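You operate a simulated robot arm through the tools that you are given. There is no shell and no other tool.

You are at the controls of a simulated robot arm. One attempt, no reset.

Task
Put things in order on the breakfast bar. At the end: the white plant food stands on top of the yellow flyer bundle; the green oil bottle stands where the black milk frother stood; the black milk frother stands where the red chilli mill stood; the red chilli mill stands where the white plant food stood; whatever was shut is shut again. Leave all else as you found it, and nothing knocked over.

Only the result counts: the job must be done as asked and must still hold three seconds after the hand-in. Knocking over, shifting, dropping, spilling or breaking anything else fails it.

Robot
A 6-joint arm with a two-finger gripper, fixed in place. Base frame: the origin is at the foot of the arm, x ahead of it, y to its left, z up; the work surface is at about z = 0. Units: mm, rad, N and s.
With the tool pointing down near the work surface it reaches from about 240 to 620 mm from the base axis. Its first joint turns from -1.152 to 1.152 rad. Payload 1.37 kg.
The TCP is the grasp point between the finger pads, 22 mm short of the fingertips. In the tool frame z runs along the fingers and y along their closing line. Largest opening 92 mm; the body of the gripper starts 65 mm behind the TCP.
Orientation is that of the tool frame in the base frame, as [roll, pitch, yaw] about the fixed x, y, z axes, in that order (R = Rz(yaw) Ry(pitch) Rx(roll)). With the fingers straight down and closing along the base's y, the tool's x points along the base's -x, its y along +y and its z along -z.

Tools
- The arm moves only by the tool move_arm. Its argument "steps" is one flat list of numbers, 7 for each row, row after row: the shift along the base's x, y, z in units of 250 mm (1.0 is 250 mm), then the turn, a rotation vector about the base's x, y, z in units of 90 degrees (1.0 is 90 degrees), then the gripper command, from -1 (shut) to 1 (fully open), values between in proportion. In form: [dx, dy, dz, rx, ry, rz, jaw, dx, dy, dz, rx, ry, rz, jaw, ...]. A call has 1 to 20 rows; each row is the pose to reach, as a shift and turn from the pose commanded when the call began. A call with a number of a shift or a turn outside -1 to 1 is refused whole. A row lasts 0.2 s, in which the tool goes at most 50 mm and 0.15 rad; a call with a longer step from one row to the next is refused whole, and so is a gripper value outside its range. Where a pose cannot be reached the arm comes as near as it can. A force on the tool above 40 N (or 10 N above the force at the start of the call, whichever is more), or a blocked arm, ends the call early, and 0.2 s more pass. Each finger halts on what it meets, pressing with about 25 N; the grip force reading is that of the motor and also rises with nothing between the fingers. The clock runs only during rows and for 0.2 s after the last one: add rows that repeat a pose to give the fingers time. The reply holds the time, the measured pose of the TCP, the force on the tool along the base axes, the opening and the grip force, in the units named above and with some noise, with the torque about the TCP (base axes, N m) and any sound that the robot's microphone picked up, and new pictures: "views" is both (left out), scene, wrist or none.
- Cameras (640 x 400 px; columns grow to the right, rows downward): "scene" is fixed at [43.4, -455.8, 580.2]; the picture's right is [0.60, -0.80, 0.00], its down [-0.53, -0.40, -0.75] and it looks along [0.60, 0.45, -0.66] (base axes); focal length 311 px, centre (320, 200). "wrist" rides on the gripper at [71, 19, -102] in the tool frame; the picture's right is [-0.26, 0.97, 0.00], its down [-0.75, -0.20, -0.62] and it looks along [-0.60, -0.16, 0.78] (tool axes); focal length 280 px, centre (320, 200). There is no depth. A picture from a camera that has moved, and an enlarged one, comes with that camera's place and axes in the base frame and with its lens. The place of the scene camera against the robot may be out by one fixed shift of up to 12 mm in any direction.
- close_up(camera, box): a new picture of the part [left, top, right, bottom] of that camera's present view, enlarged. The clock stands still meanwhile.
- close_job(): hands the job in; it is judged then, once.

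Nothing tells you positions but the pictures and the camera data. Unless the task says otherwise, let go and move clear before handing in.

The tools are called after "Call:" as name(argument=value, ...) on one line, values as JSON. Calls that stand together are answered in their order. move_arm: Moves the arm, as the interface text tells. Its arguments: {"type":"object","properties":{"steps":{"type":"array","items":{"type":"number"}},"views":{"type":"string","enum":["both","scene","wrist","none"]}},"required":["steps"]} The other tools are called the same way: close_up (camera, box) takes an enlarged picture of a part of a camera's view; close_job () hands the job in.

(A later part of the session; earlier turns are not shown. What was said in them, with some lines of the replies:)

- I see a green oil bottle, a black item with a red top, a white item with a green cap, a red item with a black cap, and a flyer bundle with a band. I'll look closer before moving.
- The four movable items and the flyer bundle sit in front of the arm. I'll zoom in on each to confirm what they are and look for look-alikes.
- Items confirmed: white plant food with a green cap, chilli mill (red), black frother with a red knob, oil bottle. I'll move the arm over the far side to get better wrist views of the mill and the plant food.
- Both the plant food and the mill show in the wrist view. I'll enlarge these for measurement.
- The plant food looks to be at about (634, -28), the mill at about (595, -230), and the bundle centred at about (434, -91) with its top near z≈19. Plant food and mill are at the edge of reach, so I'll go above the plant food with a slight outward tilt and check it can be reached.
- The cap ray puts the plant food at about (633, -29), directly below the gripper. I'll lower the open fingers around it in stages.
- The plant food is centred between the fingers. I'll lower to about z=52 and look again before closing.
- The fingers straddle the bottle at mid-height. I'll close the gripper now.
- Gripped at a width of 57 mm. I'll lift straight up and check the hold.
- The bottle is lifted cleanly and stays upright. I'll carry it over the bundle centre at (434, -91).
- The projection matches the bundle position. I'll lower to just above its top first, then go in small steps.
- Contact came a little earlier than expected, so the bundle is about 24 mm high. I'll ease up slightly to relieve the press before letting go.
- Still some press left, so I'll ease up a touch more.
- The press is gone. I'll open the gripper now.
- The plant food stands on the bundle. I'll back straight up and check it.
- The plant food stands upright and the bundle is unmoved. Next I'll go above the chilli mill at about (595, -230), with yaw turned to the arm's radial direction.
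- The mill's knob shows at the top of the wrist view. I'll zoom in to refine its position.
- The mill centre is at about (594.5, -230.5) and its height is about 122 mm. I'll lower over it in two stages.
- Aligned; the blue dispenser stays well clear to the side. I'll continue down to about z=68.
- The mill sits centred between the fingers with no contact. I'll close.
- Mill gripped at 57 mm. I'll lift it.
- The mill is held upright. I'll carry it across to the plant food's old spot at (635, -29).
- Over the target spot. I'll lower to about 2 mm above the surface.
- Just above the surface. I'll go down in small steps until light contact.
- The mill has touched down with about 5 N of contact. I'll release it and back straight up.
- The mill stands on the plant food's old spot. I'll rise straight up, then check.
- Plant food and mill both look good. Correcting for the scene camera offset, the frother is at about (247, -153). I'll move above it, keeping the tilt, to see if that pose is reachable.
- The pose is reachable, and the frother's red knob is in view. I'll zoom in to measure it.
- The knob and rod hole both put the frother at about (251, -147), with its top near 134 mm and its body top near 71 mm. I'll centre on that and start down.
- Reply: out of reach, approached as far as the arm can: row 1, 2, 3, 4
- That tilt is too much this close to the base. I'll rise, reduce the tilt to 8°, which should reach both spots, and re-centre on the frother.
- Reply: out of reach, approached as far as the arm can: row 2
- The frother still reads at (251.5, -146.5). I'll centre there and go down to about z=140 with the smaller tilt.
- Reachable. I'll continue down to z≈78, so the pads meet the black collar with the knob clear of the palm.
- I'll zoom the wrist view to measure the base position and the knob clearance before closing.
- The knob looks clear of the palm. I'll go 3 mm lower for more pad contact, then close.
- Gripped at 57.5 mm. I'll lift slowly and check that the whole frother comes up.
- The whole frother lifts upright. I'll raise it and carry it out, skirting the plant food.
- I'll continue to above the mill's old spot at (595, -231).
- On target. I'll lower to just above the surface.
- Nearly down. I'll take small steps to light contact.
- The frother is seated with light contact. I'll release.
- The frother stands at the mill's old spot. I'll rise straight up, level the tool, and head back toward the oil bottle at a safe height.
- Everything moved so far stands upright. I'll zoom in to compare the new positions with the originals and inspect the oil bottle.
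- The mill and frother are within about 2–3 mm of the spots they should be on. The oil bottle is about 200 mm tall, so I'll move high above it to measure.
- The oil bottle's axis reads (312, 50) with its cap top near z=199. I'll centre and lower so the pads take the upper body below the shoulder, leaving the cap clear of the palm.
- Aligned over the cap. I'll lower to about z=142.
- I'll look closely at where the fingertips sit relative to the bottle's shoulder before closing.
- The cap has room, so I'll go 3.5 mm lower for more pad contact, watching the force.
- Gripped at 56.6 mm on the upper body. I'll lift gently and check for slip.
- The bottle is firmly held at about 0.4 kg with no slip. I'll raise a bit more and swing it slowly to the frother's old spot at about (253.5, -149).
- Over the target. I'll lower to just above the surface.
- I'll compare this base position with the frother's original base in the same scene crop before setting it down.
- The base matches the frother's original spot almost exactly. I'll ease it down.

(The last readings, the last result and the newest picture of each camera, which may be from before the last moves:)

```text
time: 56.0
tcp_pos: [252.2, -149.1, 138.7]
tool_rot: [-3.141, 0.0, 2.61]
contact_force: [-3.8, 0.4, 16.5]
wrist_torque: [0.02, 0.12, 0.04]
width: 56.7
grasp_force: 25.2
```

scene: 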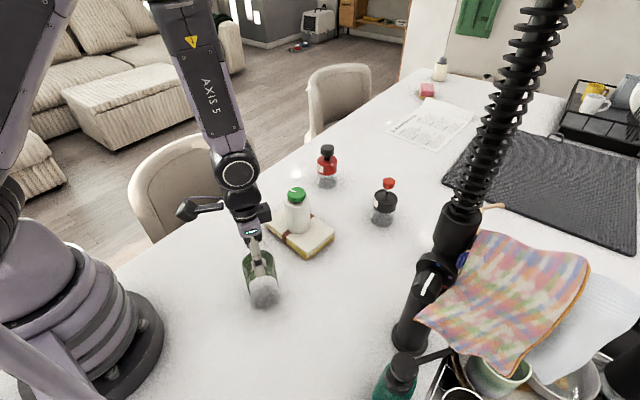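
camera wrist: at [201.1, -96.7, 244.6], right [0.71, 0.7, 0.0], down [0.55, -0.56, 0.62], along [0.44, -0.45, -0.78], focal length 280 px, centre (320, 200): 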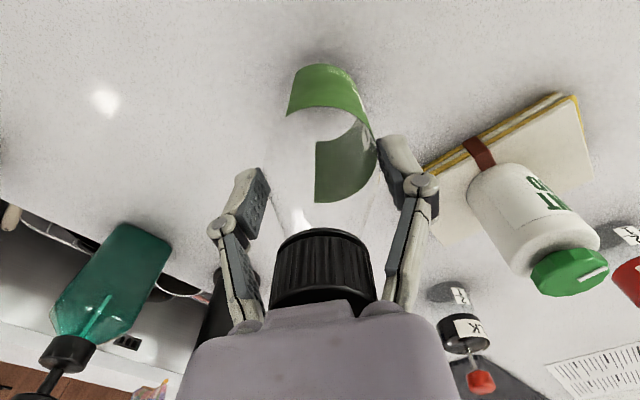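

Contact made. I'll ease up a fraction of a millimetre.

Call:
move_arm(steps=[0, 0, 0.0012, 0, 0, 0, -1, 0, 0, 0.0012, 0, 0, 0, -1], views="none")

```text
time: 56.6
tcp_pos: [252.7, -148.4, 137.7]
tool_rot: [-3.141, -0.001, 2.61]
contact_force: [-4.7, -2.0, 16.1]
wrist_torque: [-0.06, 0.13, 0.0]
width: 56.6
grasp_force: 25.1
```

Call:
move_arm(steps=[0, 0, 0.002, 0, 0, 0, -1, 0, 0, 0.002, 0, 0, 0, -1], views="none")

```text
time: 57.2
tcp_pos: [253.4, -148.5, 139.9]
tool_rot: [-3.141, 0.0, 2.612]
contact_force: [0.9, -1.0, -1.3]
wrist_torque: [-0.11, -0.14, -0.02]
width: 56.6
grasp_force: 25.6
```

The table now carries the bottle. I'll open the gripper.

Call:
move_arm(steps=[0, 0, 0, 0, 0, 0, 0.35, 0, 0, 0, 0, 0, 0, 0.6, 0, 0, 0, 0, 0, 0, 1, 0, 0, 0, 0, 0, 0, 1, 0, 0, 0, 0, 0, 0, 1], views="both")

```text
time: 58.4
tcp_pos: [252.2, -148.4, 139.0]
tool_rot: [3.141, 0.0, 2.611]
contact_force: [0.0, 0.5, 0.1]
wrist_torque: [0.01, 0.02, 0.02]
width: 91.9
grasp_force: 0.0
camera wrist: at [201.0, -96.7, 241.1], right [0.71, 0.7, 0.0], down [0.55, -0.56, 0.63], along [0.44, -0.45, -0.78], focal length 280 px, centre (320, 200)
```

scene: 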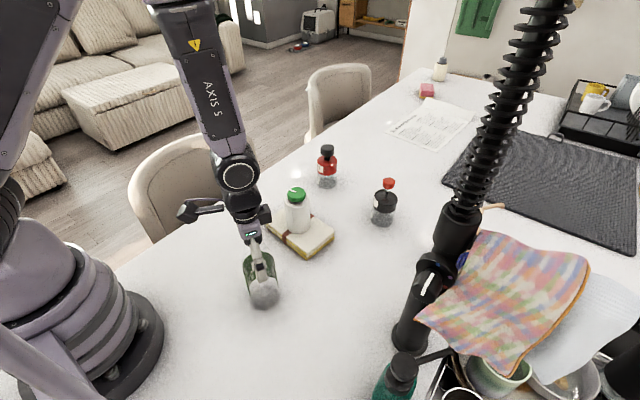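
wrist: 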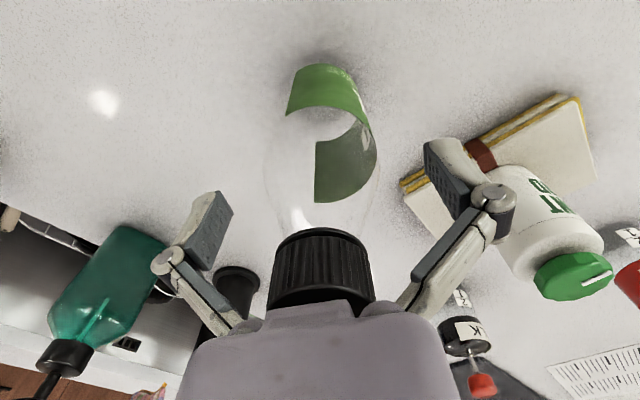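

The bottle stands free. I'll back straight up, then move to one side for a final check.

Call:
move_arm(steps=[0, 0, 0.08, 0, 0, 0, 1, 0, 0, 0.22, 0, 0, 0, 1, 0, 0, 0.38, 0, 0, 0, 1, 0, 0, 0.54, 0, 0, 0, 1, 0, 0, 0.64, 0, 0, 0, 1, 0.1, 0.12, 0.66, 0, 0, 0.06, 1, 0.2, 0.28, 0.66, 0, 0, 0.14, 1, 0.3, 0.44, 0.66, 0, 0, 0.22, 1, 0.35, 0.6, 0.66, 0, 0, 0.3, 1, 0.35, 0.6, 0.66, 0, 0, 0.3, 1], views="both")

```text
time: 60.6
tcp_pos: [341.2, 2.3, 303.4]
tool_rot: [-3.141, 0.0, 3.085]
contact_force: [-0.2, 0.5, -0.7]
wrist_torque: [0.02, -0.02, 0.04]
width: 91.9
grasp_force: 0.1
camera wrist: at [270.9, 24.8, 405.5], right [0.32, 0.95, 0.0], down [0.74, -0.25, 0.62], along [0.59, -0.2, -0.78], focal length 280 px, centre (320, 200)
```

scene: 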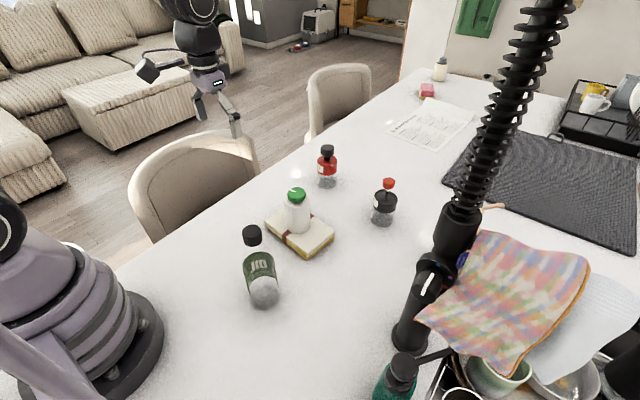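
wrist: 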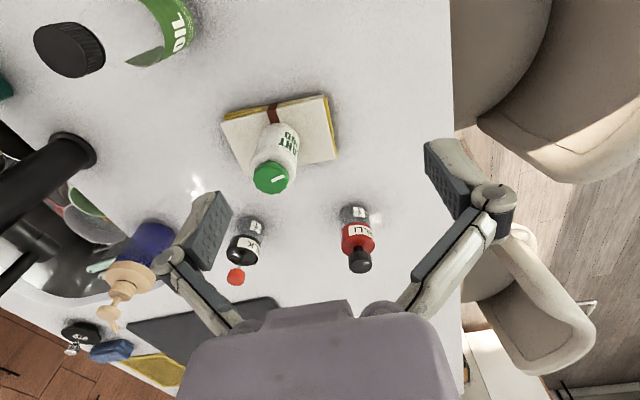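

All four items are placed and upright. I'll do a last close comparison of positions, including the bundle.

Call:
close_up(camera="scene", box=[180, 140, 420, 320])

Call:
close_up(camera="scene", box=[300, 140, 420, 240])

Call:
close_up(camera="scene", box=[220, 240, 300, 320])

```text
2.22 times, centred on (300, 230) of scene
camera zoom: at [43.4, -455.7, 580.2], right [0.6, -0.8, 0.0], down [-0.53, -0.4, -0.75], along [0.6, 0.45, -0.66], focal length 692 px, centre (364, 133)
```

zoom: 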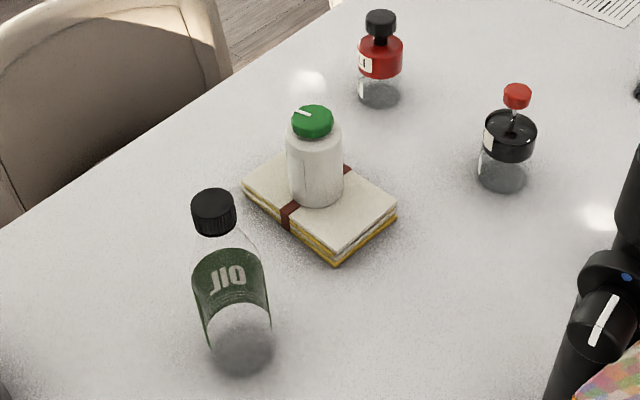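

```text
4.00 times, centred on (360, 190) of scene
camera zoom: at [43.4, -455.7, 580.2], right [0.6, -0.8, 0.0], down [-0.53, -0.4, -0.75], along [0.6, 0.45, -0.66], focal length 1246 px, centre (160, 240)
```

zoom: 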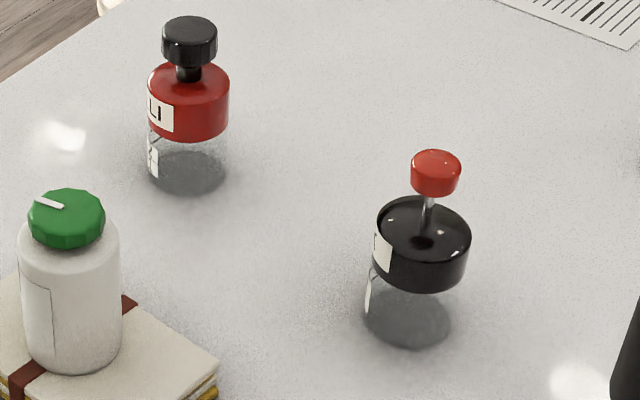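

```text
5.00 times, centred on (260, 280) of scene
camera zoom: at [43.4, -455.7, 580.2], right [0.6, -0.8, 0.0], down [-0.53, -0.4, -0.75], along [0.6, 0.45, -0.66], focal length 1557 px, centre (620, -200)
```

zoom: 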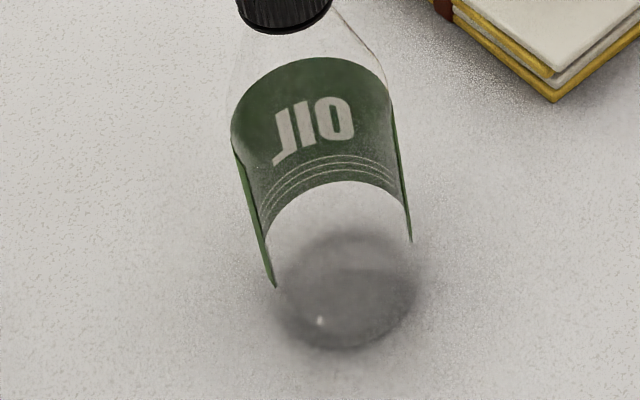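

The bundle's corner is exactly where it was. The plant food stands on the bundle, and the mill, frother and oil bottle stand on their target spots to within a few millimetres. Nothing was opened, and the gripper is open and clear, so I'm handing in.

Call:
close_job()

```text
The job is handed in.
```

The job is handed in. In the last pictures all four items stood upright on their new spots, but the hand-in reply gave no result.

- **White plant food:** it stands on the yellow flyer bundle, centred on the band. The bundle did not move.
- **Red chilli mill:** it stands where the plant food stood, to within about 2 mm.
- **Black milk frother:** it stands where the mill stood, about 3 mm off.
- **Green oil bottle:** it stands where the frother stood, to within about 2 mm.

These offsets are read from the pictures. I opened nothing, so there was nothing to shut again. I saw nothing else moved or knocked over, and the gripper was open and clear of everything at the end.
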